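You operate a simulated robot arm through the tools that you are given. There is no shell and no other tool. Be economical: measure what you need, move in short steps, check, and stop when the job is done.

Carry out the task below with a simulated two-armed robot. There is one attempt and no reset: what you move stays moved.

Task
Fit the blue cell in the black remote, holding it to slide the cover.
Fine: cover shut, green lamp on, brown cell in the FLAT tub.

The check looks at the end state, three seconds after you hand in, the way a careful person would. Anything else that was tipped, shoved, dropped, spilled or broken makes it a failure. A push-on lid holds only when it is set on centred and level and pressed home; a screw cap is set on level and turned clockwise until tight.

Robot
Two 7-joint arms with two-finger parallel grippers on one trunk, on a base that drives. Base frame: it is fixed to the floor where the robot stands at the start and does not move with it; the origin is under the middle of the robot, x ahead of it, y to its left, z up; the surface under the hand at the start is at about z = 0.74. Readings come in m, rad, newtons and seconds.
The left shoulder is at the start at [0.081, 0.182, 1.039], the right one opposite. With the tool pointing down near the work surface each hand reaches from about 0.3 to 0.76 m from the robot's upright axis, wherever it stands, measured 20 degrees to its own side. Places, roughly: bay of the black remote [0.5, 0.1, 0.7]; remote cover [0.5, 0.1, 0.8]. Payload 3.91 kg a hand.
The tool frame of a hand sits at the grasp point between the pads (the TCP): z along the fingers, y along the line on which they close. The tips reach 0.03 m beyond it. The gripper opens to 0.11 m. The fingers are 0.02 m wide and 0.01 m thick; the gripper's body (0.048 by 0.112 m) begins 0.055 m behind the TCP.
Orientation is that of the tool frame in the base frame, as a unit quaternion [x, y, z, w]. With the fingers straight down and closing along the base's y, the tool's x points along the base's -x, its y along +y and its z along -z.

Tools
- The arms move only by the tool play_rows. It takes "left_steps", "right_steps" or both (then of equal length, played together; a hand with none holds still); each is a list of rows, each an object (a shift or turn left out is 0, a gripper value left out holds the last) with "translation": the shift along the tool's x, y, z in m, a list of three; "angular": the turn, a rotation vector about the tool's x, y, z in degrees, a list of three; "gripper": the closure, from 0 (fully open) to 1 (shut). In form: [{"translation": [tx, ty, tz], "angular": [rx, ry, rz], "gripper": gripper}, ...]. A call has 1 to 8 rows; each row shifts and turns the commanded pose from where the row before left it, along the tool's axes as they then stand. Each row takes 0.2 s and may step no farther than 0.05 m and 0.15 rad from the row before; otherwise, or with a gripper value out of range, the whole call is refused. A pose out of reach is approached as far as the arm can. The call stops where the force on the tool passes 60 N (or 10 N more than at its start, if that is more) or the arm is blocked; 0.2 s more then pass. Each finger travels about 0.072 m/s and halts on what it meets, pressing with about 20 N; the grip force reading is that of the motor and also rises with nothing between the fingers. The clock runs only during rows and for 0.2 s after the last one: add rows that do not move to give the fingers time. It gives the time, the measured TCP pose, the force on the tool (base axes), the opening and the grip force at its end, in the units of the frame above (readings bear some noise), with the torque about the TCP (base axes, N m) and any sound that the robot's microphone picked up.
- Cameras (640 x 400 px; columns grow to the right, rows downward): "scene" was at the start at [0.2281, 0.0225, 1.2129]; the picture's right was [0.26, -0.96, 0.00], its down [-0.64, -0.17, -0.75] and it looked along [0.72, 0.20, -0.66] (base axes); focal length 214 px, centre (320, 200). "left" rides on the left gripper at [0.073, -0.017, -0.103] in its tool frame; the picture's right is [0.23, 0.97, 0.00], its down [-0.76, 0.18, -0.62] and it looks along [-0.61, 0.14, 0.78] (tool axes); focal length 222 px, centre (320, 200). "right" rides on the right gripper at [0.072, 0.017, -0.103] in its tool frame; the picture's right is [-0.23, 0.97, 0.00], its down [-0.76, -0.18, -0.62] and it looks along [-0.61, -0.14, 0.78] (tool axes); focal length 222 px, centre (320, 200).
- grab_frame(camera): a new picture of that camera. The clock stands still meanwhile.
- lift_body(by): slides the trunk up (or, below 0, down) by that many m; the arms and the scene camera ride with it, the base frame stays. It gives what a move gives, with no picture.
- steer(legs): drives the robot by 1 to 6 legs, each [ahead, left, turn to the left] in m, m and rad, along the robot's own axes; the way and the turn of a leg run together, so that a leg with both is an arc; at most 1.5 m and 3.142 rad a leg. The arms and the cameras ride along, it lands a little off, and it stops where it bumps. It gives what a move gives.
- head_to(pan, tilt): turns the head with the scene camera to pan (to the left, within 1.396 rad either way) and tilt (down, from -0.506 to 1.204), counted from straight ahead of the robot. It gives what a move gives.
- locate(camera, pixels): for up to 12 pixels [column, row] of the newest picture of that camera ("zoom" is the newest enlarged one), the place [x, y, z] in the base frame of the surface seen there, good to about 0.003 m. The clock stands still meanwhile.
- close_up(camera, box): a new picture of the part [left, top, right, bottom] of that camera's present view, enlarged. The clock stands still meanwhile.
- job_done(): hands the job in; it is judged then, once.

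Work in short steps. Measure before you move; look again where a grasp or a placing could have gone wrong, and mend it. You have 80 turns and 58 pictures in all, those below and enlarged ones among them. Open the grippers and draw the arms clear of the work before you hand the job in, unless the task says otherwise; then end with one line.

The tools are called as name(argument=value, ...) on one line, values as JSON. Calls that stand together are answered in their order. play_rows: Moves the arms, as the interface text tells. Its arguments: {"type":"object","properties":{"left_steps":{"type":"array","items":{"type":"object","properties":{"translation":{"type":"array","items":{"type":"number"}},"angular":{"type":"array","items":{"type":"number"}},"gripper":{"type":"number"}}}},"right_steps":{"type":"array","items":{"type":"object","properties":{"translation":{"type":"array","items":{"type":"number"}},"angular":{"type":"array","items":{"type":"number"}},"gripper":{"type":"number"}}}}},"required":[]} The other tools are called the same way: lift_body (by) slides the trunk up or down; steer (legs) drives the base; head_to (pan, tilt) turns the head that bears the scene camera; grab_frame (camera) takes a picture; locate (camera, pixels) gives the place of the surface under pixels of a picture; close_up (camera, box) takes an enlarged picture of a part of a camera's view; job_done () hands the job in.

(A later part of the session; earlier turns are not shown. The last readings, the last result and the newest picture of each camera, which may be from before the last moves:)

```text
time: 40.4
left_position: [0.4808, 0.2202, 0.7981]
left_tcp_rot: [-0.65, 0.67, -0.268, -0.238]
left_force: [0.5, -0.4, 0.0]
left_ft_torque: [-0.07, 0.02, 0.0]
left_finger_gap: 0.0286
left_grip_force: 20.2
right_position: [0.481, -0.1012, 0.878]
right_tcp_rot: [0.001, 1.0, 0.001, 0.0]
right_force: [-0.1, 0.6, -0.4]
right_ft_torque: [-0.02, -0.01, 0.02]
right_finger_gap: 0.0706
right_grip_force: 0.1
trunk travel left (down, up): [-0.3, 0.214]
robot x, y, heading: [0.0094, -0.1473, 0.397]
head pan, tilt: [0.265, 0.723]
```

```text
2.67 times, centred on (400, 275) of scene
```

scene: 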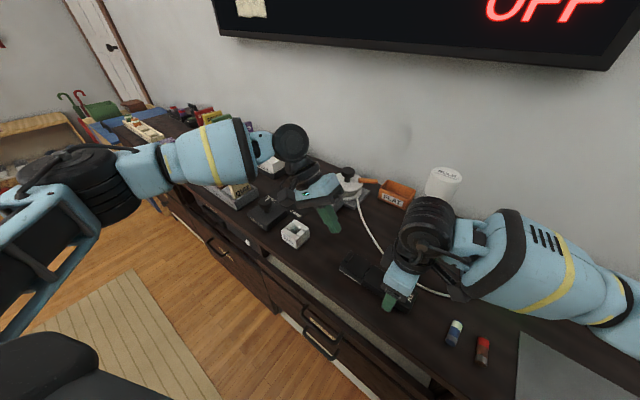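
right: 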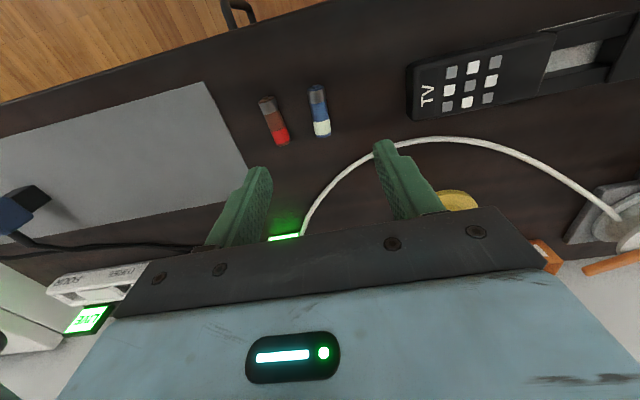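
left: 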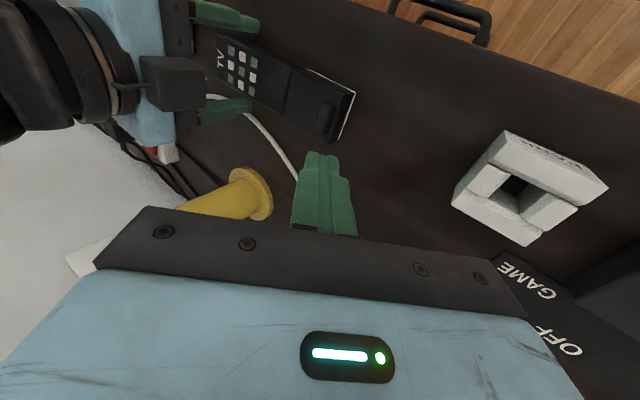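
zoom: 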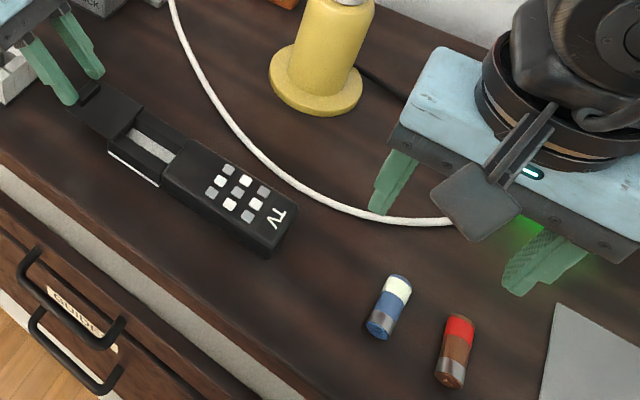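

I measure both cells in this view.

locate(camera="right", pixels=[[316, 88], [323, 132], [319, 108], [310, 110], [329, 108], [265, 100], [283, 140], [274, 120], [262, 122], [286, 118]])

close_up(camera="right", box=[250, 70, 346, 160])

```text
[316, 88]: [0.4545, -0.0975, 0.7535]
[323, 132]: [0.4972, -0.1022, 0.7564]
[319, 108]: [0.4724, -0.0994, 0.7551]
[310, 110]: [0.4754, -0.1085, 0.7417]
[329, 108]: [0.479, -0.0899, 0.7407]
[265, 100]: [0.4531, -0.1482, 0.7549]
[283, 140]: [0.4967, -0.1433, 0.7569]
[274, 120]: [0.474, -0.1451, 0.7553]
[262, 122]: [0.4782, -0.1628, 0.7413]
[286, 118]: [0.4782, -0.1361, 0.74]
```

```text
4.44 times, centred on (298, 115) of right
```

zoom: 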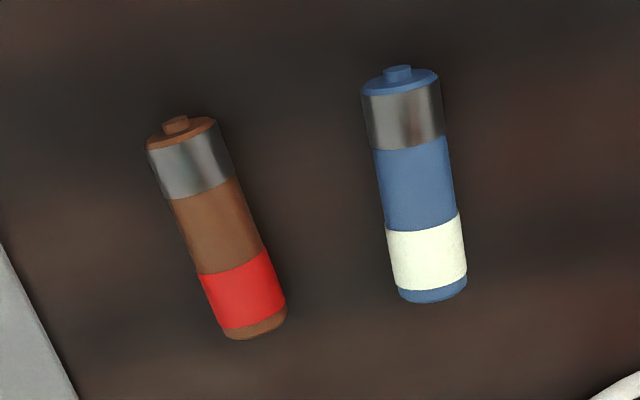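

Blue cell: centre (0.4755,−0.100), nub (+) at the −x end, ⌀≈16 mm, axis −6°. I look at the bay's ends more closely for a spring or marks.

close_up(camera="right", box=[528, 10, 640, 100])

close_up(camera="scene", box=[300, 225, 380, 285])

```text
4.44 times, centred on (584, 55) of right
```

zoom: 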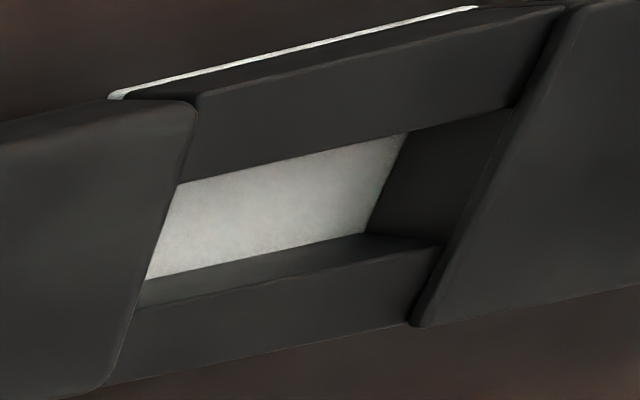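

```text
6.67 times, centred on (340, 255) of scene
```

zoom: 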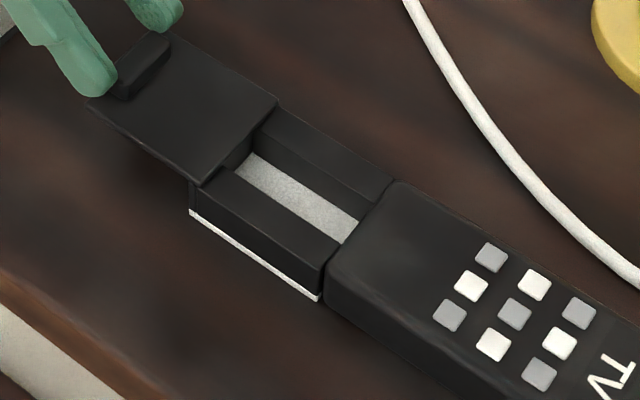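

No polarity marks. I measure the bay's ends and rims from this zoom.

locate(camera="zoom", pixels=[[250, 165], [243, 182], [352, 222], [342, 240], [240, 158], [225, 175], [330, 258], [380, 195], [270, 215], [310, 160], [262, 120], [200, 180]])

```text
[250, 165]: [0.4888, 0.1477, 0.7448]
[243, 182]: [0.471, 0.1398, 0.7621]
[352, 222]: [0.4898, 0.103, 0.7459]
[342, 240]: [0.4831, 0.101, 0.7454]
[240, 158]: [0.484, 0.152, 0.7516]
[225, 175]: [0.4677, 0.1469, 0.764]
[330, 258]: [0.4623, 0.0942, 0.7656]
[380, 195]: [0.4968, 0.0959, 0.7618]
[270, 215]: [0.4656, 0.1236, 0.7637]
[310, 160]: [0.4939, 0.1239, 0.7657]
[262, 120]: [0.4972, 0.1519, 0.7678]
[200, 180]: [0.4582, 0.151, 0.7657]
```

Bay centre ≈(0.481, 0.121), room about 19×56 mm. Now pick the blue cell: turn 6.3°, narrow gripper to 40 mm (clear of the brown cell), go down to TCP z≈0.7755.

play_rows(right_steps=[{"translation": [0.0055, 0.001, 0.02], "angular": [0, 0, 6.3], "gripper": 0.64}, {"translation": [0, 0, 0.03]}, {"translation": [0, 0, 0.03]}, {"translation": [0, 0, 0.0225]}, {}])

close_up(camera="right", box=[200, 60, 440, 210])

```text
time: 41.6
left_position: [0.4814, 0.2182, 0.7991]
left_tcp_rot: [-0.652, 0.669, -0.269, -0.236]
left_force: [0.3, -0.6, 0.7]
left_ft_torque: [0.0, 0.01, -0.01]
left_finger_gap: 0.0283
left_grip_force: 20.2
right_position: [0.4738, -0.1007, 0.7756]
right_tcp_rot: [0.054, 0.999, -0.001, 0.0]
right_force: [0.2, -0.4, -0.4]
right_ft_torque: [0.0, 0.01, 0.01]
right_finger_gap: 0.0397
right_grip_force: 0.0
trunk travel left (down, up): [-0.3, 0.214]
robot x, y, heading: [0.013, -0.1468, 0.401]
head pan, tilt: [0.265, 0.723]
```

```text
2.67 times, centred on (320, 135) of right
```

zoom: 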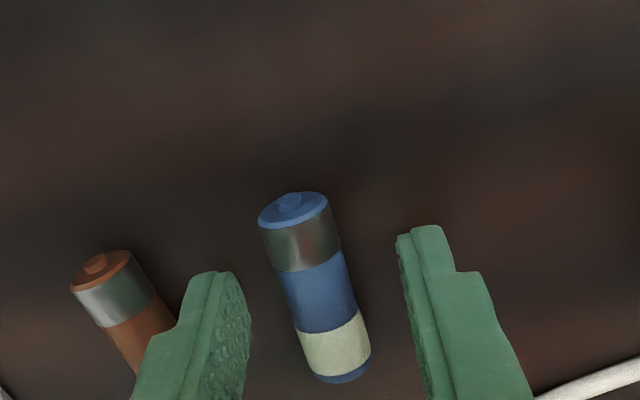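

Well centred, brown cell clear. Close and lift.

play_rows(right_steps=[{"gripper": 0.75}, {"gripper": 0.85}, {"gripper": 0.95}, {}, {"translation": [0, 0, -0.03]}, {"translation": [0, 0, -0.04]}, {"translation": [0, 0, -0.03]}])

close_up(camera="right", box=[200, 60, 440, 210])

```text
time: 43.2
left_position: [0.481, 0.2202, 0.7997]
left_tcp_rot: [-0.651, 0.669, -0.268, -0.238]
left_force: [0.1, -0.3, 0.4]
left_ft_torque: [-0.03, 0.03, -0.03]
left_finger_gap: 0.0282
left_grip_force: 20.0
right_position: [0.4738, -0.1011, 0.8775]
right_tcp_rot: [0.056, 0.998, 0.0, 0.001]
right_force: [-1.0, 0.3, -0.1]
right_ft_torque: [0.0, -0.03, -0.02]
right_finger_gap: 0.0152
right_grip_force: 19.7
trunk travel left (down, up): [-0.3, 0.214]
robot x, y, heading: [0.0101, -0.1452, 0.399]
head pan, tilt: [0.265, 0.723]
```

```text
2.67 times, centred on (320, 135) of right
```

zoom: 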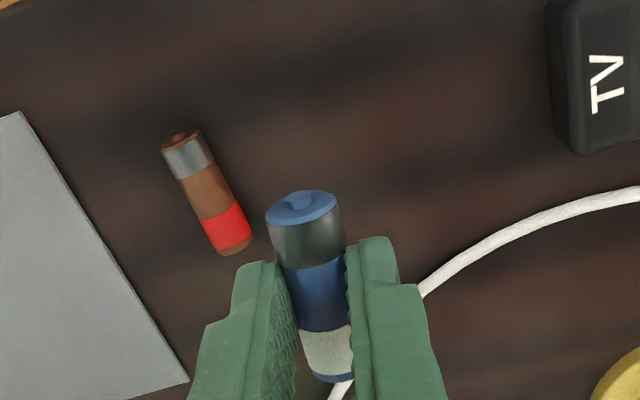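

Cell held level (15.2 mm). Rotate −96.4° so it lies along y, then move over the bay.

play_rows(right_steps=[{"angular": [0, 0, -8.1]}, {"angular": [0, 0, -8.1]}, {"angular": [0, 0, -8.1]}, {"angular": [0, 0, -8.1]}, {"angular": [0, 0, -8.1]}, {"angular": [0, 0, -8.1]}, {"angular": [0, 0, -8.1]}, {"angular": [0, 0, -8.1]}])

play_rows(right_steps=[{"angular": [0, 0, -8.0]}, {"angular": [0, 0, -8.0]}, {"angular": [0, 0, -8.0]}, {"angular": [0, 0, -7.6]}, {"translation": [-0.04, -0.003, 0]}, {"translation": [-0.04, -0.003, 0]}, {"translation": [-0.04, 0, 0]}, {}])

```text
time: 45.0
left_position: [0.4817, 0.2206, 0.7998]
left_tcp_rot: [-0.651, 0.669, -0.269, -0.237]
left_force: [-0.6, -0.1, -0.2]
left_ft_torque: [-0.01, -0.01, -0.01]
left_finger_gap: 0.0284
left_grip_force: 19.7
right_position: [0.4743, -0.101, 0.8763]
right_tcp_rot: [-0.49, 0.872, 0.0, 0.001]
right_force: [0.0, -0.1, 0.2]
right_ft_torque: [0.0, 0.03, 0.01]
right_finger_gap: 0.0149
right_grip_force: 20.2
trunk travel left (down, up): [-0.3, 0.214]
robot x, y, heading: [0.0071, -0.1493, 0.399]
head pan, tilt: [0.265, 0.723]
```

```text
time: 46.8
left_position: [0.481, 0.2191, 0.8001]
left_tcp_rot: [-0.652, 0.669, -0.268, -0.237]
left_force: [0.8, 0.1, -0.5]
left_ft_torque: [-0.03, 0.05, 0.03]
left_finger_gap: 0.0285
left_grip_force: 20.0
right_position: [0.4782, 0.0174, 0.8764]
right_tcp_rot: [0.708, -0.706, 0.0, 0.0]
right_force: [0.3, -0.1, -0.4]
right_ft_torque: [-0.01, -0.01, -0.01]
right_finger_gap: 0.0151
right_grip_force: 20.4
trunk travel left (down, up): [-0.3, 0.214]
robot x, y, heading: [0.0091, -0.1466, 0.398]
head pan, tilt: [0.265, 0.723]
```

Continue to y≈0.119 in small steps.

play_rows(right_steps=[{"translation": [-0.035, -0.001, 0]}, {"translation": [-0.035, -0.001, 0]}, {"translation": [-0.0316, -0.001, 0]}, {}])

```text
time: 47.8
left_position: [0.481, 0.2199, 0.7982]
left_tcp_rot: [-0.652, 0.669, -0.268, -0.236]
left_force: [-0.1, 0.0, 0.0]
left_ft_torque: [-0.02, -0.01, 0.0]
left_finger_gap: 0.0284
left_grip_force: 20.4
right_position: [0.4811, 0.088, 0.8761]
right_tcp_rot: [-0.703, 0.711, -0.001, 0.002]
right_force: [0.1, -0.1, -0.6]
right_ft_torque: [0.0, 0.0, -0.04]
right_finger_gap: 0.015
right_grip_force: 19.9
right hand out of reach, approached as far as the arm can: row 3
trunk travel left (down, up): [-0.3, 0.214]
robot x, y, heading: [0.0066, -0.1456, 0.403]
head pan, tilt: [0.265, 0.723]
```

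The right hand stops at y=0.088. I release the ridge with the left, raise it clear, and sidestep the base 6 cm left.

play_rows(left_steps=[{"gripper": 0.6}, {}, {"translation": [0.02, 0, -0.0223]}, {"translation": [0.02, 0, -0.0223]}, {"translation": [0, 0, -0.04]}])

steer(legs=[[0.02, 0.06, 0]])

```text
time: 49.0
left_position: [0.4764, 0.2466, 0.8901]
left_tcp_rot: [-0.652, 0.669, -0.268, -0.236]
left_force: [-0.7, -0.2, -0.4]
left_ft_torque: [-0.03, -0.02, 0.01]
left_finger_gap: 0.0441
left_grip_force: 0.1
right_position: [0.4817, 0.0867, 0.8767]
right_tcp_rot: [-0.703, 0.711, -0.001, 0.002]
right_force: [0.1, -1.1, 0.3]
right_ft_torque: [-0.01, -0.02, -0.01]
right_finger_gap: 0.0149
right_grip_force: 20.1
trunk travel left (down, up): [-0.3, 0.214]
robot x, y, heading: [0.0064, -0.1488, 0.397]
head pan, tilt: [0.265, 0.723]
```

```text
time: 50.2
left_position: [0.471, 0.3092, 0.888]
left_tcp_rot: [-0.651, 0.669, -0.27, -0.237]
left_force: [0.2, 0.3, 0.1]
left_ft_torque: [0.02, 0.01, 0.03]
left_finger_gap: 0.0441
left_grip_force: 0.1
right_position: [0.4765, 0.1511, 0.8767]
right_tcp_rot: [-0.704, 0.711, -0.001, 0.002]
right_force: [-0.5, -0.3, -0.3]
right_ft_torque: [0.02, 0.0, 0.02]
right_finger_gap: 0.0152
right_grip_force: 19.8
trunk travel left (down, up): [-0.3, 0.214]
robot x, y, heading: [0.0047, -0.0858, 0.401]
head pan, tilt: [0.265, 0.723]
```

Now align over the bay at (0.481, 0.119) and come down to z≈0.82 for a look.

play_rows(right_steps=[{"translation": [0.032, -0.0045, 0], "angular": [0, 0, -0.6]}, {"translation": [0, 0, 0.03]}, {"translation": [0, 0, 0.027]}, {}])

close_up(camera="right", box=[200, 60, 440, 210])

close_up(camera="scene", box=[300, 180, 460, 280])

```text
time: 51.2
left_position: [0.472, 0.3093, 0.8894]
left_tcp_rot: [-0.652, 0.669, -0.268, -0.236]
left_force: [-0.1, 0.1, 0.0]
left_ft_torque: [0.02, 0.0, 0.0]
left_finger_gap: 0.044
left_grip_force: 0.0
right_position: [0.4812, 0.118, 0.8194]
right_tcp_rot: [0.707, -0.707, 0.001, -0.002]
right_force: [0.3, 1.1, -0.3]
right_ft_torque: [-0.01, -0.02, -0.01]
right_finger_gap: 0.015
right_grip_force: 20.3
trunk travel left (down, up): [-0.3, 0.214]
robot x, y, heading: [0.006, -0.087, 0.396]
head pan, tilt: [0.265, 0.723]
```

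```text
2.67 times, centred on (320, 135) of right
```

zoom: 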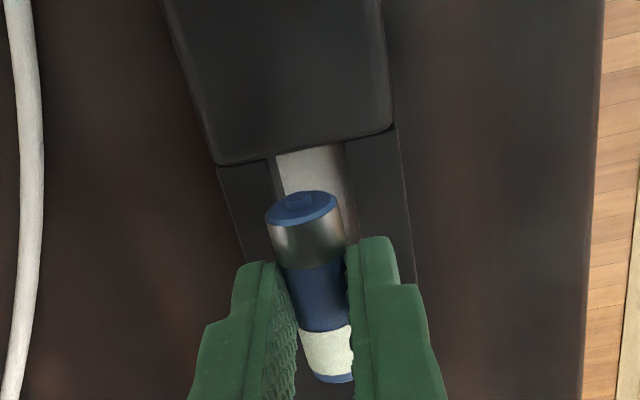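

```text
4.00 times, centred on (380, 230) of scene
```

zoom: 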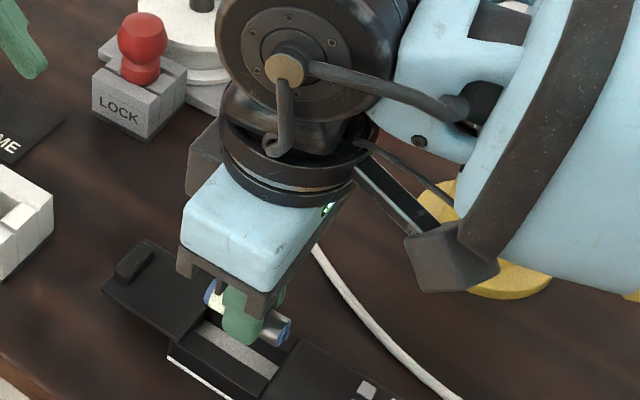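

I check lateral alignment by locating the bay's inner walls and the cell in the right view.

close_up(camera="right", box=[260, 90, 380, 165])

locate(camera="zoom", pixels=[[225, 130], [235, 180], [405, 110], [425, 160], [120, 165], [520, 150], [310, 120], [300, 90], [310, 205]])

```text
5.33 times, centred on (320, 128) of right
```

zoom: 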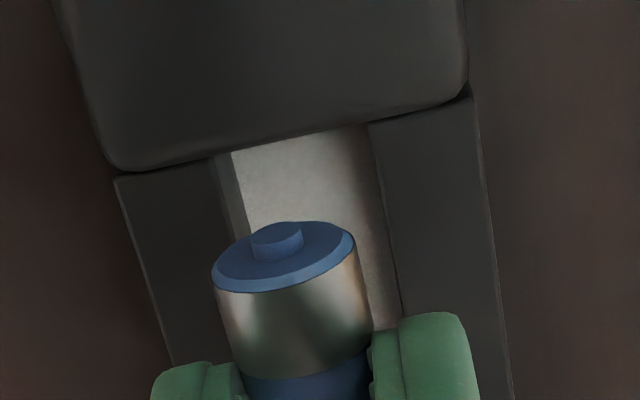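

```text
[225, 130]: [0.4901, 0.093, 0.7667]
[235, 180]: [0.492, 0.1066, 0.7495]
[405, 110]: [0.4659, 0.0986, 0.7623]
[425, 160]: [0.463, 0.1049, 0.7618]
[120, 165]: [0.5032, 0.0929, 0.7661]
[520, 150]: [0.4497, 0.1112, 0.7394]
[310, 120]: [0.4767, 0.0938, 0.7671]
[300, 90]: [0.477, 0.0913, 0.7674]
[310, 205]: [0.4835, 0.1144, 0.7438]
```

Walls at x≈0.471/0.492, the cell is centred. Lower until the tips are just above the rim (TCP z≈0.793).

play_rows(right_steps=[{"translation": [-0.001, 0, 0.01]}, {"translation": [0, 0, 0.01]}, {"translation": [0, 0, 0.006]}, {}])

close_up(camera="right", box=[240, 80, 400, 180])

```text
time: 52.2
left_position: [0.4715, 0.3094, 0.8896]
left_tcp_rot: [-0.651, 0.669, -0.269, -0.237]
left_force: [0.3, 0.6, -0.9]
left_ft_torque: [-0.01, 0.03, 0.02]
left_finger_gap: 0.044
left_grip_force: 0.0
right_position: [0.4824, 0.1195, 0.7929]
right_tcp_rot: [0.708, -0.707, 0.001, -0.001]
right_force: [0.5, -0.2, 0.2]
right_ft_torque: [-0.01, 0.02, 0.0]
right_finger_gap: 0.0151
right_grip_force: 19.9
trunk travel left (down, up): [-0.3, 0.214]
robot x, y, heading: [0.0021, -0.0849, 0.397]
head pan, tilt: [0.265, 0.723]
```

```text
4.00 times, centred on (320, 130) of right
```

zoom: 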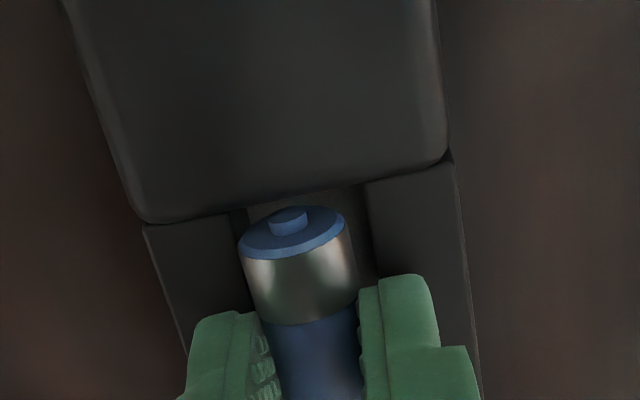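

Nearly centred; shift 1 mm to −x, lower 1.5 mm more and release.

play_rows(right_steps=[{"translation": [0, 0.001, 0.0015]}, {"gripper": 0.8}, {"gripper": 0.7}, {"gripper": 0.65}, {}, {"translation": [0, 0, -0.04]}, {"translation": [0.03, 0, -0.03]}])

close_up(camera="right", box=[220, 80, 460, 230])

```text
time: 53.8
left_position: [0.471, 0.3082, 0.8902]
left_tcp_rot: [-0.651, 0.669, -0.268, -0.237]
left_force: [-0.5, 0.7, 0.1]
left_ft_torque: [0.0, 0.02, -0.03]
left_finger_gap: 0.044
left_grip_force: 0.0
right_position: [0.4807, 0.0866, 0.8614]
right_tcp_rot: [0.708, -0.707, 0.001, -0.002]
right_force: [0.4, -1.0, 0.8]
right_ft_torque: [0.01, 0.01, 0.02]
right_finger_gap: 0.0384
right_grip_force: 0.1
trunk travel left (down, up): [-0.3, 0.214]
robot x, y, heading: [0.0021, -0.0849, 0.4]
head pan, tilt: [0.265, 0.723]
```

```text
2.67 times, centred on (340, 155) of right
```

zoom: 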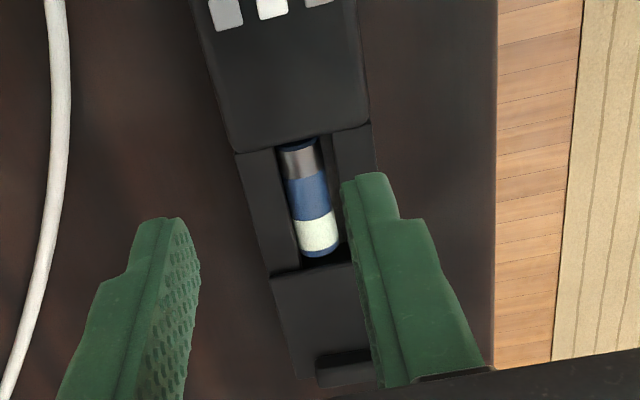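

The cell lies in the bay. Sidestep the base back right so both hands can reach, then set hands again: right on the body, left on the ridge.

steer(legs=[[-0.02, -0.06, 0]])

```text
time: 55.0
left_position: [0.4774, 0.2459, 0.8898]
left_tcp_rot: [-0.651, 0.669, -0.269, -0.236]
left_force: [0.2, -0.8, 0.3]
left_ft_torque: [-0.01, 0.01, 0.03]
left_finger_gap: 0.0443
left_grip_force: 0.1
right_position: [0.485, 0.0252, 0.8615]
right_tcp_rot: [0.708, -0.706, 0.0, -0.003]
right_force: [-0.4, -0.6, 1.0]
right_ft_torque: [0.01, 0.02, 0.02]
right_finger_gap: 0.0385
right_grip_force: 0.1
trunk travel left (down, up): [-0.3, 0.214]
robot x, y, heading: [0.0076, -0.1499, 0.396]
head pan, tilt: [0.265, 0.723]
```

Lower both hands to the previously good poses, and grip.

play_rows(left_steps=[{"translation": [-0.0136, 0.0004, 0.0283]}, {"translation": [-0.0136, 0.0004, 0.0283]}, {"translation": [-0.0136, 0.0004, 0.0283]}, {}, {}, {}], right_steps=[{"translation": [0.0097, 0.0047, 0], "gripper": 0.36}, {}, {"translation": [0, 0, 0.03]}, {"translation": [0, 0, 0.03]}, {"translation": [0, 0, 0.0225]}, {}])

close_up(camera="left", box=[160, 0, 560, 250])

```text
time: 56.4
left_position: [0.4788, 0.2205, 0.7981]
left_tcp_rot: [-0.651, 0.669, -0.268, -0.237]
left_force: [0.0, 0.2, 0.4]
left_ft_torque: [-0.01, -0.01, 0.0]
left_finger_gap: 0.0439
left_grip_force: 0.0
right_position: [0.4806, 0.0153, 0.779]
right_tcp_rot: [0.708, -0.706, 0.0, -0.002]
right_force: [0.5, 0.0, 0.1]
right_ft_torque: [0.03, -0.02, -0.04]
right_finger_gap: 0.0704
right_grip_force: 0.0
trunk travel left (down, up): [-0.3, 0.214]
robot x, y, heading: [0.009, -0.1493, 0.404]
head pan, tilt: [0.265, 0.723]
```

```text
1.60 times, centred on (360, 125) of left
```

zoom: 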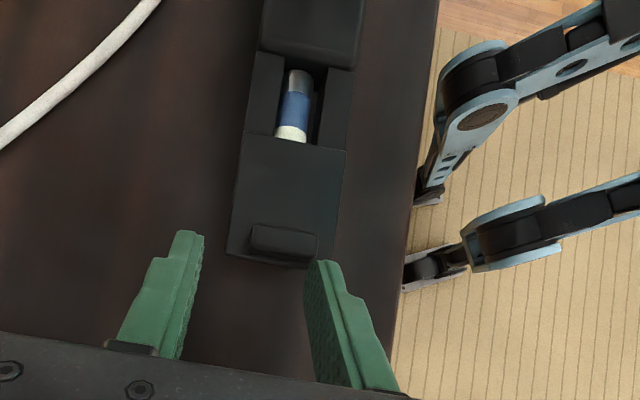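

The ridge now sits a bit to the right/forward of the fingers, so the remote shifted slightly. I measure it.

locate(camera="zoom", pixels=[[255, 230], [315, 240], [250, 248], [312, 260], [285, 236], [240, 150], [345, 160], [262, 30], [355, 45], [297, 78], [290, 130]])

```text
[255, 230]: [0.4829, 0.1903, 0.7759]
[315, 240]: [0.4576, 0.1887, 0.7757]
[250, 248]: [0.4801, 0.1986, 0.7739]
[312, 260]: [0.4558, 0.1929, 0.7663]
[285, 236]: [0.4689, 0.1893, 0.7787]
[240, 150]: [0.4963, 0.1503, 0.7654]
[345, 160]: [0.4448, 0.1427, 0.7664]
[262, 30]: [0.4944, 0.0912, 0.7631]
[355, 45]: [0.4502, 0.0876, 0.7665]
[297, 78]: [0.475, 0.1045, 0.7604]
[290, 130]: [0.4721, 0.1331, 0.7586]
```

The remote shifted ~8 mm to −x and turned ~1.5°. I raise the left 1 cm, recentre the right at x≈0.474 and grip, which squares the remote again.

play_rows(left_steps=[{"translation": [0.0067, 0, -0.0074]}, {}, {}, {}, {}], right_steps=[{"translation": [0, 0.0065, 0]}, {"gripper": 0.45}, {"gripper": 0.6}, {"gripper": 0.8}, {}])

close_up(camera="left", box=[160, 0, 560, 250])

locate(camera="zoom", pixels=[[255, 230], [315, 240], [250, 248], [312, 260], [285, 236], [240, 150], [345, 160], [262, 30], [355, 45]])

```text
time: 57.6
left_position: [0.4789, 0.2208, 0.808]
left_tcp_rot: [-0.652, 0.669, -0.269, -0.236]
left_force: [-0.5, -0.3, 0.5]
left_ft_torque: [-0.03, 0.0, 0.0]
left_finger_gap: 0.0441
left_grip_force: 0.1
right_position: [0.4746, 0.0161, 0.7783]
right_tcp_rot: [0.708, -0.707, 0.001, -0.001]
right_force: [-1.6, -0.2, -0.9]
right_ft_torque: [0.0, 0.05, 0.02]
right_finger_gap: 0.0497
right_grip_force: 19.7
trunk travel left (down, up): [-0.3, 0.214]
robot x, y, heading: [0.0072, -0.1442, 0.397]
head pan, tilt: [0.265, 0.723]
```

```text
1.60 times, centred on (360, 125) of left
```

zoom: 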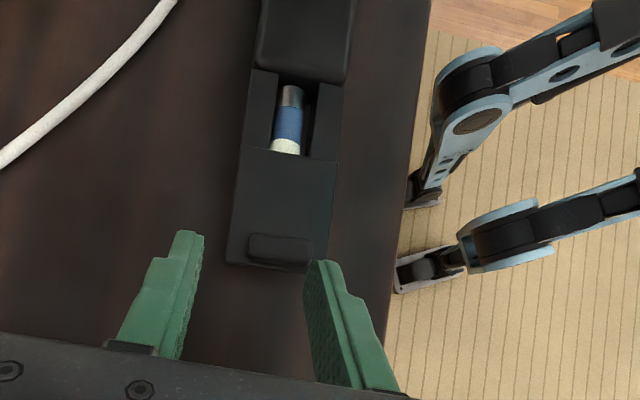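

```text
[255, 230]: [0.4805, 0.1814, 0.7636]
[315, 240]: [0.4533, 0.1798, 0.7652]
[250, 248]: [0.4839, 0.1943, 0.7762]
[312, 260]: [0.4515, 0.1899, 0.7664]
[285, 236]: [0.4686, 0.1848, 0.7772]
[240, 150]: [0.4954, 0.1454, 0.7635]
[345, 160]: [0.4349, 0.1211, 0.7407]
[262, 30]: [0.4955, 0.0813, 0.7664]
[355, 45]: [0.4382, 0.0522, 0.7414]
```

I locate the ridge ends precisely in this same zoom.

locate(camera="zoom", pixels=[[252, 240], [305, 243], [278, 240], [278, 250], [278, 262], [250, 258], [306, 262], [230, 255], [318, 250]])

```text
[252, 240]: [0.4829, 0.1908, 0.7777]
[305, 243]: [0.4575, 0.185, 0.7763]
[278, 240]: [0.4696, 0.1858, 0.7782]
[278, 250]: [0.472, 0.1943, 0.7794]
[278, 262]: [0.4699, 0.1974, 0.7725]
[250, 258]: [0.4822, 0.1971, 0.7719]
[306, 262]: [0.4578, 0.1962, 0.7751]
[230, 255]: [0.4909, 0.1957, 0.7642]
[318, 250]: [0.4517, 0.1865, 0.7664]
```

Ridge centre (0.470, 0.1915). Align left, descend and grip it.

play_rows(left_steps=[{"translation": [0, 0.0094, 0]}, {"translation": [0.0009, 0, 0.013]}, {}, {"gripper": 0.7}, {"gripper": 0.85}, {}])

close_up(camera="left", box=[160, 0, 560, 250])

```text
time: 59.0
left_position: [0.4692, 0.2116, 0.7994]
left_tcp_rot: [-0.651, 0.67, -0.268, -0.237]
left_force: [0.3, 0.4, 0.6]
left_ft_torque: [0.01, 0.08, 0.09]
left_finger_gap: 0.0273
left_grip_force: 20.1
right_position: [0.4741, 0.0168, 0.7794]
right_tcp_rot: [0.707, -0.707, 0.001, -0.002]
right_force: [-1.2, -0.2, 0.0]
right_ft_torque: [0.03, -0.07, 0.03]
right_finger_gap: 0.0494
right_grip_force: 19.3
trunk travel left (down, up): [-0.3, 0.214]
robot x, y, heading: [0.0104, -0.1487, 0.403]
head pan, tilt: [0.265, 0.723]
```

```text
1.60 times, centred on (360, 125) of left
```

zoom: 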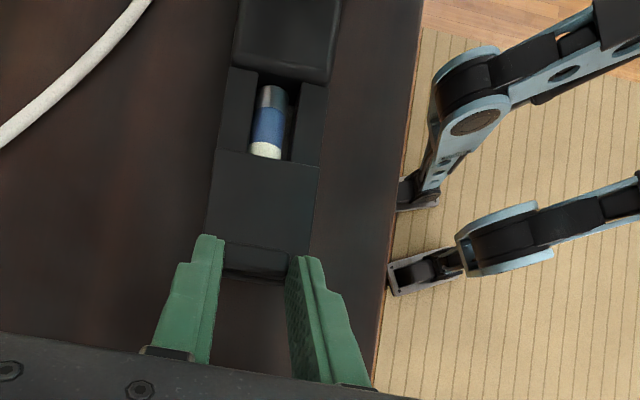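

Gripped. Slide the cover toward −y 30 mm, then check.

play_rows(left_steps=[{"translation": [0.0037, 0, 0.0033]}, {"translation": [0.0037, 0, 0.0033]}, {"translation": [0.0037, 0, 0.0033]}, {"translation": [0.0037, 0, 0.0033]}, {"translation": [0.0037, 0, 0.0033]}, {"translation": [0.0037, 0, 0.0033]}, {}])

close_up(camera="left", box=[160, 0, 560, 250])

```text
time: 60.6
left_position: [0.4702, 0.1799, 0.7998]
left_tcp_rot: [-0.65, 0.67, -0.269, -0.237]
left_force: [1.5, 0.0, 3.3]
left_ft_torque: [-0.04, 0.1, 0.12]
left_finger_gap: 0.0274
left_grip_force: 20.0
right_position: [0.4741, 0.0165, 0.7783]
right_tcp_rot: [0.707, -0.707, 0.0, -0.001]
right_force: [-1.4, -0.8, -0.3]
right_ft_torque: [-0.2, 0.02, 0.16]
right_finger_gap: 0.0495
right_grip_force: 19.9
trunk travel left (down, up): [-0.3, 0.214]
robot x, y, heading: [0.009, -0.1466, 0.398]
head pan, tilt: [0.265, 0.723]
```

```text
1.60 times, centred on (360, 125) of left
```

zoom: 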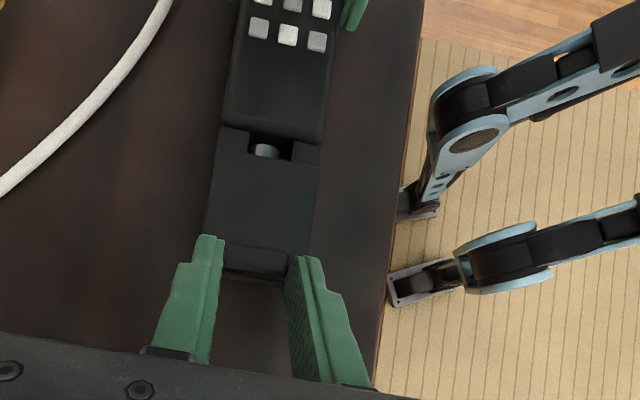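

Sliding easily; about 15–20 mm remain. Push on until it stops.

play_rows(left_steps=[{"translation": [0.0037, 0, 0.0033]}, {"translation": [0.0037, 0, 0.0033]}, {"translation": [0.0037, 0, 0.0033]}, {"translation": [0.0022, 0, 0.002]}, {}])

close_up(camera="left", box=[160, 0, 560, 250])

```text
time: 61.8
left_position: [0.4704, 0.1648, 0.7982]
left_tcp_rot: [-0.652, 0.668, -0.269, -0.236]
left_force: [5.3, 15.4, 5.8]
left_ft_torque: [0.46, -0.02, 0.27]
left_finger_gap: 0.0275
left_grip_force: 19.8
right_position: [0.4736, 0.0149, 0.7785]
right_tcp_rot: [0.708, -0.707, 0.002, -0.001]
right_force: [-5.5, -12.5, 2.2]
right_ft_torque: [-0.19, 0.15, 0.41]
right_finger_gap: 0.0493
right_grip_force: 20.1
trunk travel left (down, up): [-0.3, 0.214]
robot x, y, heading: [0.0061, -0.1463, 0.401]
head pan, tilt: [0.265, 0.723]
```

```text
1.60 times, centred on (360, 125) of left
```

zoom: 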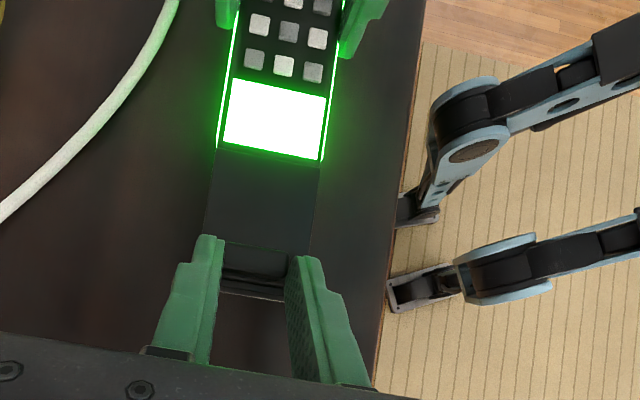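

Green lamp on, cover shut. Release the left first (right still holding), retreat, then release the right and lift.

play_rows(left_steps=[{"translation": [-0.0012, 0, -0.001]}, {"gripper": 0.75}, {"gripper": 0.65}, {"gripper": 0.6}, {"translation": [0.0134, 0, -0.0149]}, {"translation": [0.02, 0, -0.0223]}, {"translation": [0, 0, -0.04]}, {"translation": [0, 0, -0.04]}])

play_rows(right_steps=[{"gripper": 0.5}, {"gripper": 0.42}, {}, {"translation": [0, 0, -0.04]}, {"translation": [0, 0, -0.04]}, {"translation": [0.03, 0, -0.02]}, {"translation": [0.045, 0, 0]}, {"translation": [0.045, 0, 0]}])

close_up(camera="scene", box=[260, 150, 580, 350])

```text
time: 63.6
left_position: [0.465, 0.2186, 0.9076]
left_tcp_rot: [-0.65, 0.669, -0.269, -0.238]
left_force: [0.0, 0.2, -0.9]
left_ft_torque: [0.03, 0.03, 0.0]
left_finger_gap: 0.0443
left_grip_force: 0.1
right_position: [0.4732, 0.0154, 0.7792]
right_tcp_rot: [0.708, -0.706, 0.0, -0.002]
right_force: [-0.2, -0.7, -0.5]
right_ft_torque: [0.15, 0.07, 0.09]
right_finger_gap: 0.0493
right_grip_force: 19.7
trunk travel left (down, up): [-0.3, 0.214]
robot x, y, heading: [0.009, -0.1474, 0.403]
head pan, tilt: [0.265, 0.723]
```

```text
time: 65.4
left_position: [0.4637, 0.2174, 0.9086]
left_tcp_rot: [-0.652, 0.669, -0.269, -0.237]
left_force: [0.6, -0.2, 0.2]
left_ft_torque: [0.01, -0.01, 0.01]
left_finger_gap: 0.044
left_grip_force: 0.1
right_position: [0.4733, -0.1054, 0.8797]
right_tcp_rot: [0.708, -0.706, -0.001, -0.002]
right_force: [-0.6, 0.2, 0.1]
right_ft_torque: [0.04, 0.02, 0.03]
right_finger_gap: 0.0634
right_grip_force: 0.1
trunk travel left (down, up): [-0.3, 0.214]
robot x, y, heading: [0.0071, -0.1506, 0.399]
head pan, tilt: [0.265, 0.723]
```

```text
2.00 times, centred on (420, 250) of scene
```

zoom: 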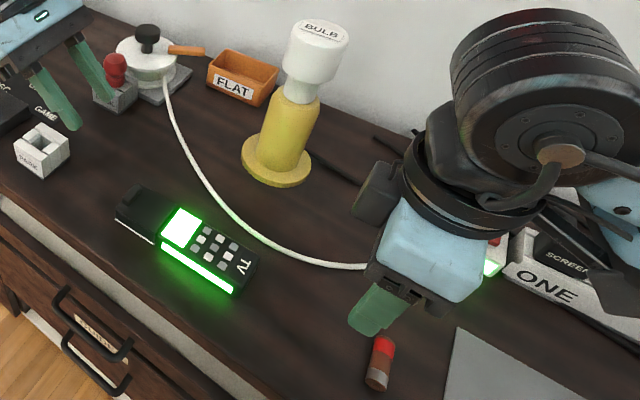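

Lamp stays green. Now I measure the tub, bulb and neighbours in this zoom.

locate(camera="zoom", pixels=[[222, 52], [279, 66], [268, 88], [208, 72], [250, 68], [232, 104], [318, 28], [315, 65], [275, 175], [203, 50], [115, 58], [147, 28]])

play_rows(right_steps=[{"angular": [0, 0, 8.36]}, {"angular": [0, 0, 8.36]}, {"angular": [0, 0, 8.36]}, {"angular": [0, 0, 8.36]}, {"angular": [0, 0, 8.36]}, {"angular": [0, 0, 8.36]}, {"angular": [0, 0, 8.36]}, {"angular": [0, 0, 8.36]}])

play_rows(right_steps=[{"angular": [0, 0, 8.36], "gripper": 0.64}, {"angular": [0, 0, 8.36]}, {"translation": [0, -0.035, 0]}, {}])

grab_frame(camera="right")

```text
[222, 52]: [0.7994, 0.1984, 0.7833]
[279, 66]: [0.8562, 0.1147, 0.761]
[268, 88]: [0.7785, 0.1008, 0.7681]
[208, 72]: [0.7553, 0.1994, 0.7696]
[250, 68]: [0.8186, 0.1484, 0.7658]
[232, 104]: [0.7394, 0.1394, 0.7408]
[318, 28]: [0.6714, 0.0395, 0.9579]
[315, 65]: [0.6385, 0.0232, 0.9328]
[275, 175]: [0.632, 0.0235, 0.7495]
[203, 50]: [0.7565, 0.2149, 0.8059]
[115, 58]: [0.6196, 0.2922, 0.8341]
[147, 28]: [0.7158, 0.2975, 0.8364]
```

```text
time: 67.2
left_position: [0.4647, 0.2177, 0.9083]
left_tcp_rot: [-0.652, 0.669, -0.269, -0.237]
left_force: [-0.2, -0.2, 0.6]
left_ft_torque: [0.0, 0.02, 0.01]
left_finger_gap: 0.044
left_grip_force: 0.0
right_position: [0.4739, -0.1036, 0.879]
right_tcp_rot: [-0.2, 0.98, 0.0, 0.002]
right_force: [-0.1, 0.2, 0.0]
right_ft_torque: [-0.02, -0.01, 0.01]
right_finger_gap: 0.0639
right_grip_force: 0.1
trunk travel left (down, up): [-0.3, 0.214]
robot x, y, heading: [0.0063, -0.1458, 0.398]
head pan, tilt: [0.265, 0.723]
```

```text
time: 68.2
left_position: [0.4646, 0.2178, 0.9083]
left_tcp_rot: [-0.651, 0.669, -0.269, -0.237]
left_force: [-0.2, -0.2, 0.9]
left_ft_torque: [0.0, -0.07, -0.04]
left_finger_gap: 0.044
left_grip_force: 0.1
right_position: [0.479, -0.1384, 0.8787]
right_tcp_rot: [-0.056, 0.998, 0.002, 0.002]
right_force: [0.6, 0.2, 0.7]
right_ft_torque: [-0.02, 0.01, 0.02]
right_finger_gap: 0.0398
right_grip_force: 0.0
trunk travel left (down, up): [-0.3, 0.214]
robot x, y, heading: [0.0068, -0.1462, 0.398]
head pan, tilt: [0.265, 0.723]
```

```text
14 pictures are left
```

right: 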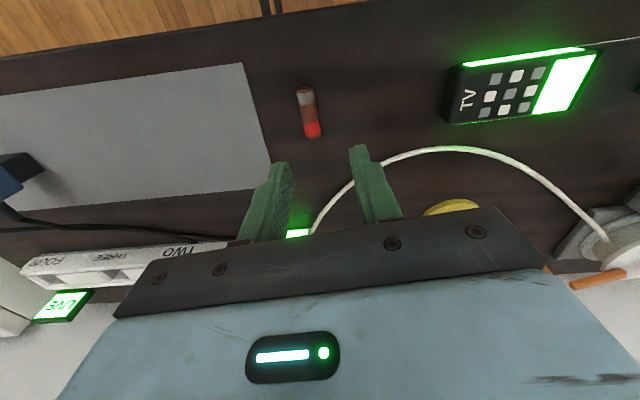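

I locate the brown cell in this picture.

locate(camera="right", pixels=[[304, 92], [309, 112], [314, 134]])

```text
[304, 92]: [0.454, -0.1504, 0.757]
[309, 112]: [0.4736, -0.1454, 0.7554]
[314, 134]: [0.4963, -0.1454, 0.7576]
```

Centre (0.4752, −0.1467). Align, descend, grip, lift.

play_rows(right_steps=[{"translation": [0.0049, -0.0078, 0.02]}, {"translation": [0, 0, 0.03]}, {"translation": [0, 0, 0.03]}, {"translation": [0, 0, 0.0232]}, {"gripper": 0.75}, {"gripper": 0.85}, {"gripper": 0.95}, {}])

play_rows(right_steps=[{"translation": [0, 0, -0.04]}, {"translation": [0, 0, -0.045]}, {"translation": [0, 0, -0.045]}, {"translation": [0, 0, -0.045]}, {"translation": [0, 0, -0.045]}])

close_up(camera="right", box=[200, 60, 440, 210])

```text
time: 70.0
left_position: [0.4655, 0.2191, 0.9076]
left_tcp_rot: [-0.651, 0.669, -0.269, -0.237]
left_force: [0.9, 0.6, -0.2]
left_ft_torque: [0.02, -0.01, -0.01]
left_finger_gap: 0.044
left_grip_force: 0.0
right_position: [0.4745, -0.1483, 0.7761]
right_tcp_rot: [-0.056, 0.998, 0.001, 0.002]
right_force: [-0.8, 0.2, -0.1]
right_ft_torque: [-0.02, 0.0, -0.02]
right_finger_gap: 0.0153
right_grip_force: 20.4
trunk travel left (down, up): [-0.3, 0.214]
robot x, y, heading: [0.0105, -0.1433, 0.399]
head pan, tilt: [0.265, 0.723]
```

```text
time: 71.2
left_position: [0.4647, 0.2184, 0.9079]
left_tcp_rot: [-0.651, 0.669, -0.268, -0.237]
left_force: [0.1, 0.6, -0.4]
left_ft_torque: [0.01, 0.0, -0.03]
left_finger_gap: 0.0439
left_grip_force: 0.1
right_position: [0.4732, -0.1482, 0.9957]
right_tcp_rot: [-0.057, 0.998, 0.0, 0.002]
right_force: [-0.5, -1.0, -0.8]
right_ft_torque: [-0.03, -0.01, 0.01]
right_finger_gap: 0.0152
right_grip_force: 20.0
trunk travel left (down, up): [-0.3, 0.214]
robot x, y, heading: [0.0052, -0.1475, 0.402]
head pan, tilt: [0.265, 0.723]
```

```text
2.67 times, centred on (320, 135) of right
```

zoom: 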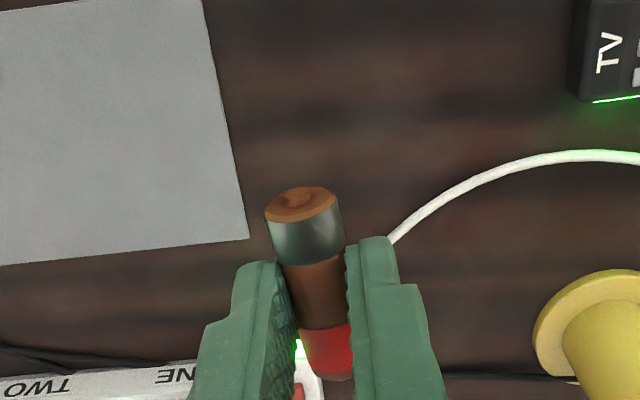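

Brown cell held. The right forearm would pass over the bulb (top z≈0.958) when reaching the tub, so I'll pass the cell to the left hand by setting it down at a free spot left of the remote. I look for that spot.

grab_frame(camera="scene")

locate(camera="scene", pixels=[[318, 249], [290, 236], [270, 240], [283, 218], [300, 225], [310, 222], [330, 225], [300, 250], [345, 222], [318, 197], [385, 189], [310, 187]])

```text
12 pictures are left
```

scene: 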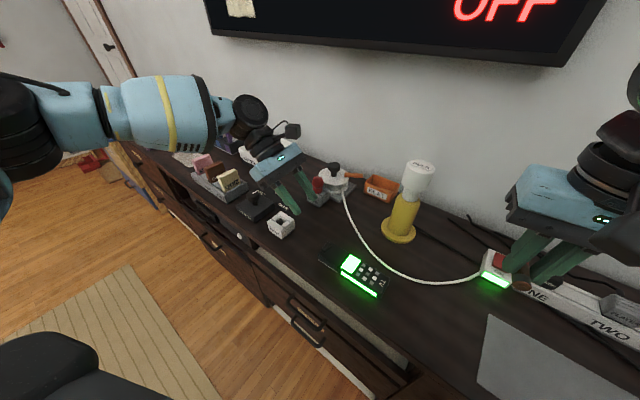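

```text
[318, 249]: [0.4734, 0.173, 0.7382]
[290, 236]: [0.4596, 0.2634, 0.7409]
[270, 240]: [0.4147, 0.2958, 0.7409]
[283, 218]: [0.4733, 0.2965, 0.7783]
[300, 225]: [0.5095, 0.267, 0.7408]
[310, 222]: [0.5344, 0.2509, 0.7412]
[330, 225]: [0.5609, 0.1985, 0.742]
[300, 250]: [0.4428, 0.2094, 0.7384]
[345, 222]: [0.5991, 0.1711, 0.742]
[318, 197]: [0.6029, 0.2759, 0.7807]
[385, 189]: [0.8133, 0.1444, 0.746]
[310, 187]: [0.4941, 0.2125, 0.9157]
```

Free spot at about (0.54, 0.20). Raise the left hand, then drive the base ~0.2 m toward +y.

play_rows(left_steps=[{"translation": [0.0267, 0, -0.0297]}, {"translation": [0.0267, 0, -0.0297]}, {"translation": [0.0267, 0, -0.0297]}])

steer(legs=[[0.08, 0.19, 0]])

```text
time: 72.0
left_position: [0.4579, 0.2176, 1.0283]
left_tcp_rot: [-0.651, 0.669, -0.268, -0.237]
left_force: [0.1, -0.7, -0.4]
left_ft_torque: [0.01, 0.0, -0.04]
left_finger_gap: 0.0442
left_grip_force: 0.2
right_position: [0.4738, -0.1494, 0.9945]
right_tcp_rot: [-0.056, 0.998, 0.0, 0.002]
right_force: [0.2, -1.1, 0.0]
right_ft_torque: [0.0, 0.0, 0.0]
right_finger_gap: 0.0151
right_grip_force: 19.6
trunk travel left (down, up): [-0.3, 0.214]
robot x, y, heading: [0.0069, -0.1502, 0.401]
head pan, tilt: [0.265, 0.723]
```

```text
time: 74.3
left_position: [0.4581, 0.4219, 1.0291]
left_tcp_rot: [-0.652, 0.668, -0.27, -0.237]
left_force: [0.0, -0.4, 0.9]
left_ft_torque: [-0.02, 0.0, -0.01]
left_finger_gap: 0.0442
left_grip_force: 0.0
right_position: [0.4733, 0.0558, 0.9956]
right_tcp_rot: [-0.058, 0.998, 0.001, 0.002]
right_force: [0.1, 0.8, -0.3]
right_ft_torque: [-0.01, -0.01, 0.0]
right_finger_gap: 0.0151
right_grip_force: 19.9
trunk travel left (down, up): [-0.3, 0.214]
robot x, y, heading: [0.0071, 0.0576, 0.401]
head pan, tilt: [0.265, 0.723]
```

Square the yaw and move over (0.54, 0.20), then start descending.

play_rows(right_steps=[{"angular": [0, 0, 6.6]}, {"translation": [-0.0168, 0.036, 0]}, {"translation": [-0.0168, 0.036, 0]}, {"translation": [-0.0168, 0.036, 0.02]}, {"translation": [-0.0168, 0.036, 0.03]}, {"translation": [0, 0, 0.045]}, {"translation": [0, 0, 0.045]}, {}])

```text
time: 76.1
left_position: [0.458, 0.4214, 1.0287]
left_tcp_rot: [-0.652, 0.669, -0.268, -0.237]
left_force: [-0.5, 0.8, -0.8]
left_ft_torque: [-0.05, -0.02, -0.04]
left_finger_gap: 0.044
left_grip_force: 0.0
right_position: [0.5412, 0.2006, 0.8562]
right_tcp_rot: [0.0, 1.0, 0.0, 0.002]
right_force: [-0.2, -0.4, -0.4]
right_ft_torque: [0.01, -0.03, 0.01]
right_finger_gap: 0.0151
right_grip_force: 19.5
trunk travel left (down, up): [-0.3, 0.214]
robot x, y, heading: [0.009, 0.0555, 0.398]
head pan, tilt: [0.265, 0.723]
```

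Set the cell down at the height it was picked (0.777), release and rise.

play_rows(right_steps=[{"translation": [0, 0, 0.04]}, {"translation": [0, 0, 0.03]}, {"translation": [0, 0, 0.0092]}, {"gripper": 0.8}, {"gripper": 0.64}, {}, {"translation": [0, 0, -0.04]}, {"translation": [0, 0, -0.045]}])

play_rows(right_steps=[{"translation": [0, 0, -0.045]}, {"translation": [0, 0, -0.045]}, {"translation": [0.02, -0.04, -0.02]}, {"translation": [0.02, -0.045, 0]}, {"translation": [0.02, -0.045, 0]}, {"translation": [0.02, -0.045, 0]}, {"translation": [0.02, -0.045, 0]}, {}], left_steps=[{"angular": [0, -8.4, 0]}, {"angular": [0, -8.4, 0]}, {"angular": [0, -8.4, 0]}, {"angular": [0, -8.4, 0]}, {"angular": [0, -8.4, 0]}, {"angular": [0, 0, 8.4]}, {"angular": [0, 0, 8.4]}, {"angular": [0, 0, 8.4]}])

```text
time: 77.9
left_position: [0.4582, 0.4231, 1.029]
left_tcp_rot: [-0.651, 0.669, -0.269, -0.237]
left_force: [0.6, -0.5, 0.3]
left_ft_torque: [0.0, 0.02, 0.01]
left_finger_gap: 0.044
left_grip_force: 0.1
right_position: [0.5406, 0.1994, 0.8623]
right_tcp_rot: [-0.001, 1.0, 0.001, 0.002]
right_force: [0.3, -0.1, 1.1]
right_ft_torque: [-0.02, 0.01, 0.02]
right_finger_gap: 0.0394
right_grip_force: 0.2
trunk travel left (down, up): [-0.3, 0.214]
robot x, y, heading: [0.0053, 0.0568, 0.398]
head pan, tilt: [0.265, 0.723]
```

```text
time: 79.7
left_position: [0.4534, 0.4474, 1.0312]
left_tcp_rot: [-0.532, 0.846, -0.013, 0.022]
left_force: [-0.1, 0.4, 0.7]
left_ft_torque: [0.01, -0.02, 0.0]
left_finger_gap: 0.0441
left_grip_force: 0.3
left hand out of reach, approached as far as the arm can: row 5
right_position: [0.4406, -0.0193, 0.97]
right_tcp_rot: [0.0, 1.0, 0.001, 0.001]
right_force: [0.1, -0.5, -0.5]
right_ft_torque: [0.01, 0.01, -0.05]
right_finger_gap: 0.0396
right_grip_force: 0.1
trunk travel left (down, up): [-0.3, 0.214]
robot x, y, heading: [0.0088, 0.0579, 0.4]
head pan, tilt: [0.265, 0.723]
```

Turn the robot straight again and shift right so the left hand has both the cell and the tub on its own side.

steer(legs=[[0, 0, -0.4], [0.03, -0.11, 0]])

play_rows(left_steps=[{"angular": [0, 0, 8.4]}, {"angular": [0, 0, 8.4]}, {"angular": [0, 0, 8.4]}, {"angular": [0, 0, 8.4]}, {"angular": [0, 0, 8.0]}, {}])

grab_frame(camera="scene")

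```text
time: 82.5
left_position: [0.6005, 0.1335, 1.0305]
left_tcp_rot: [-0.353, 0.935, -0.017, 0.019]
left_force: [-0.1, 0.1, -0.8]
left_ft_torque: [0.04, -0.02, 0.01]
left_finger_gap: 0.0441
left_grip_force: 0.1
right_position: [0.4051, -0.2927, 0.9716]
right_tcp_rot: [0.2, 0.98, 0.001, 0.001]
right_force: [-0.2, -0.5, -0.8]
right_ft_torque: [0.02, 0.01, 0.01]
right_finger_gap: 0.0395
right_grip_force: 0.1
trunk travel left (down, up): [-0.3, 0.214]
robot x, y, heading: [0.0384, -0.0521, 0.001]
head pan, tilt: [0.265, 0.723]
```

```text
time: 83.9
left_position: [0.5994, 0.1332, 1.0301]
left_tcp_rot: [0.003, 1.0, -0.009, 0.023]
left_force: [-1.1, 0.3, 0.1]
left_ft_torque: [-0.03, -0.01, -0.01]
left_finger_gap: 0.0442
left_grip_force: 0.0
right_position: [0.4052, -0.293, 0.971]
right_tcp_rot: [0.201, 0.98, 0.0, 0.002]
right_force: [0.8, -0.4, -0.2]
right_ft_torque: [0.01, -0.03, -0.01]
right_finger_gap: 0.0397
right_grip_force: 0.0
trunk travel left (down, up): [-0.3, 0.214]
robot x, y, heading: [0.0432, -0.0552, -0.001]
head pan, tilt: [0.265, 0.723]
```

```text
11 pictures are left
```

scene: 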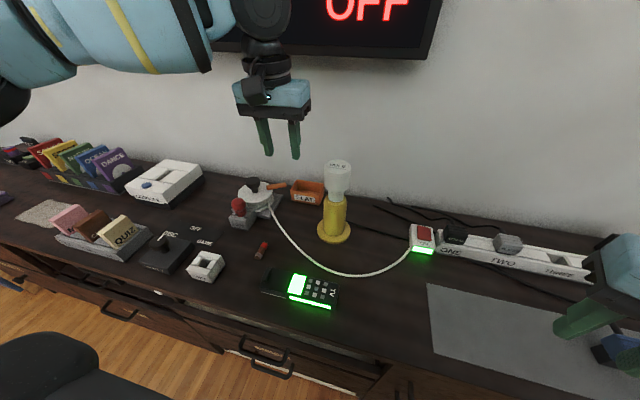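

The brown cell is at (261,250), tub at (307,192). I locate both.

close_up(camera="scene", box=[240, 165, 360, 270])

locate(camera="scene", pixels=[[264, 244], [261, 250], [258, 256], [308, 187], [295, 182], [324, 183], [320, 203], [292, 198], [307, 203], [308, 179], [286, 183]])

```text
3.81 times, centred on (300, 218) of scene
```

zoom: 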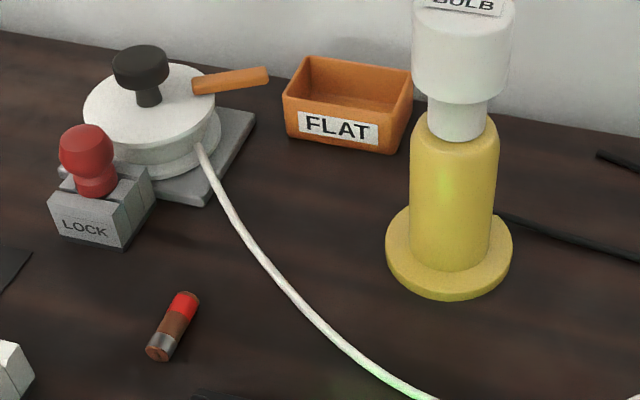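

```text
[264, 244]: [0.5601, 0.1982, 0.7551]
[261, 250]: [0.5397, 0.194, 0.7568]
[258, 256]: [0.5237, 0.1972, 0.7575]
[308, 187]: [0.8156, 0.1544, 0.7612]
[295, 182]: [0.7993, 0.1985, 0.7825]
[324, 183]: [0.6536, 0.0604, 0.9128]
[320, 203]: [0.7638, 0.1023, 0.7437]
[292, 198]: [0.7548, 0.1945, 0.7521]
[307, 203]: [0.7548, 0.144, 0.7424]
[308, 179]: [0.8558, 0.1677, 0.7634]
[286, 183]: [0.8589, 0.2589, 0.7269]
```

Measure the tub rim on the zoom.

locate(camera="zoom", pixels=[[286, 98], [308, 60], [410, 72], [390, 118], [340, 108], [345, 85], [350, 64], [267, 73], [395, 110], [300, 80]])

play_rows(left_steps=[{"translation": [0.03, 0.03, 0.03]}, {"translation": [0.028, 0.034, 0.03]}, {"translation": [0, 0, 0.045]}, {"translation": [0, 0, 0.045]}, {}])

```text
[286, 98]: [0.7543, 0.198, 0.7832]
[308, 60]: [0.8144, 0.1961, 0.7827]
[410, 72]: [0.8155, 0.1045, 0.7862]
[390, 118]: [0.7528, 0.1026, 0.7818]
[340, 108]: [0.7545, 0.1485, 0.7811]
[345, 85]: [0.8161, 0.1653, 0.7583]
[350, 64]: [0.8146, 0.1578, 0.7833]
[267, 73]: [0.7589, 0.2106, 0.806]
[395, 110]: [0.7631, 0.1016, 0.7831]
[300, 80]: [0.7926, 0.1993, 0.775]
```

```text
refused: row 1 steps farther than a row can; nothing moved
```

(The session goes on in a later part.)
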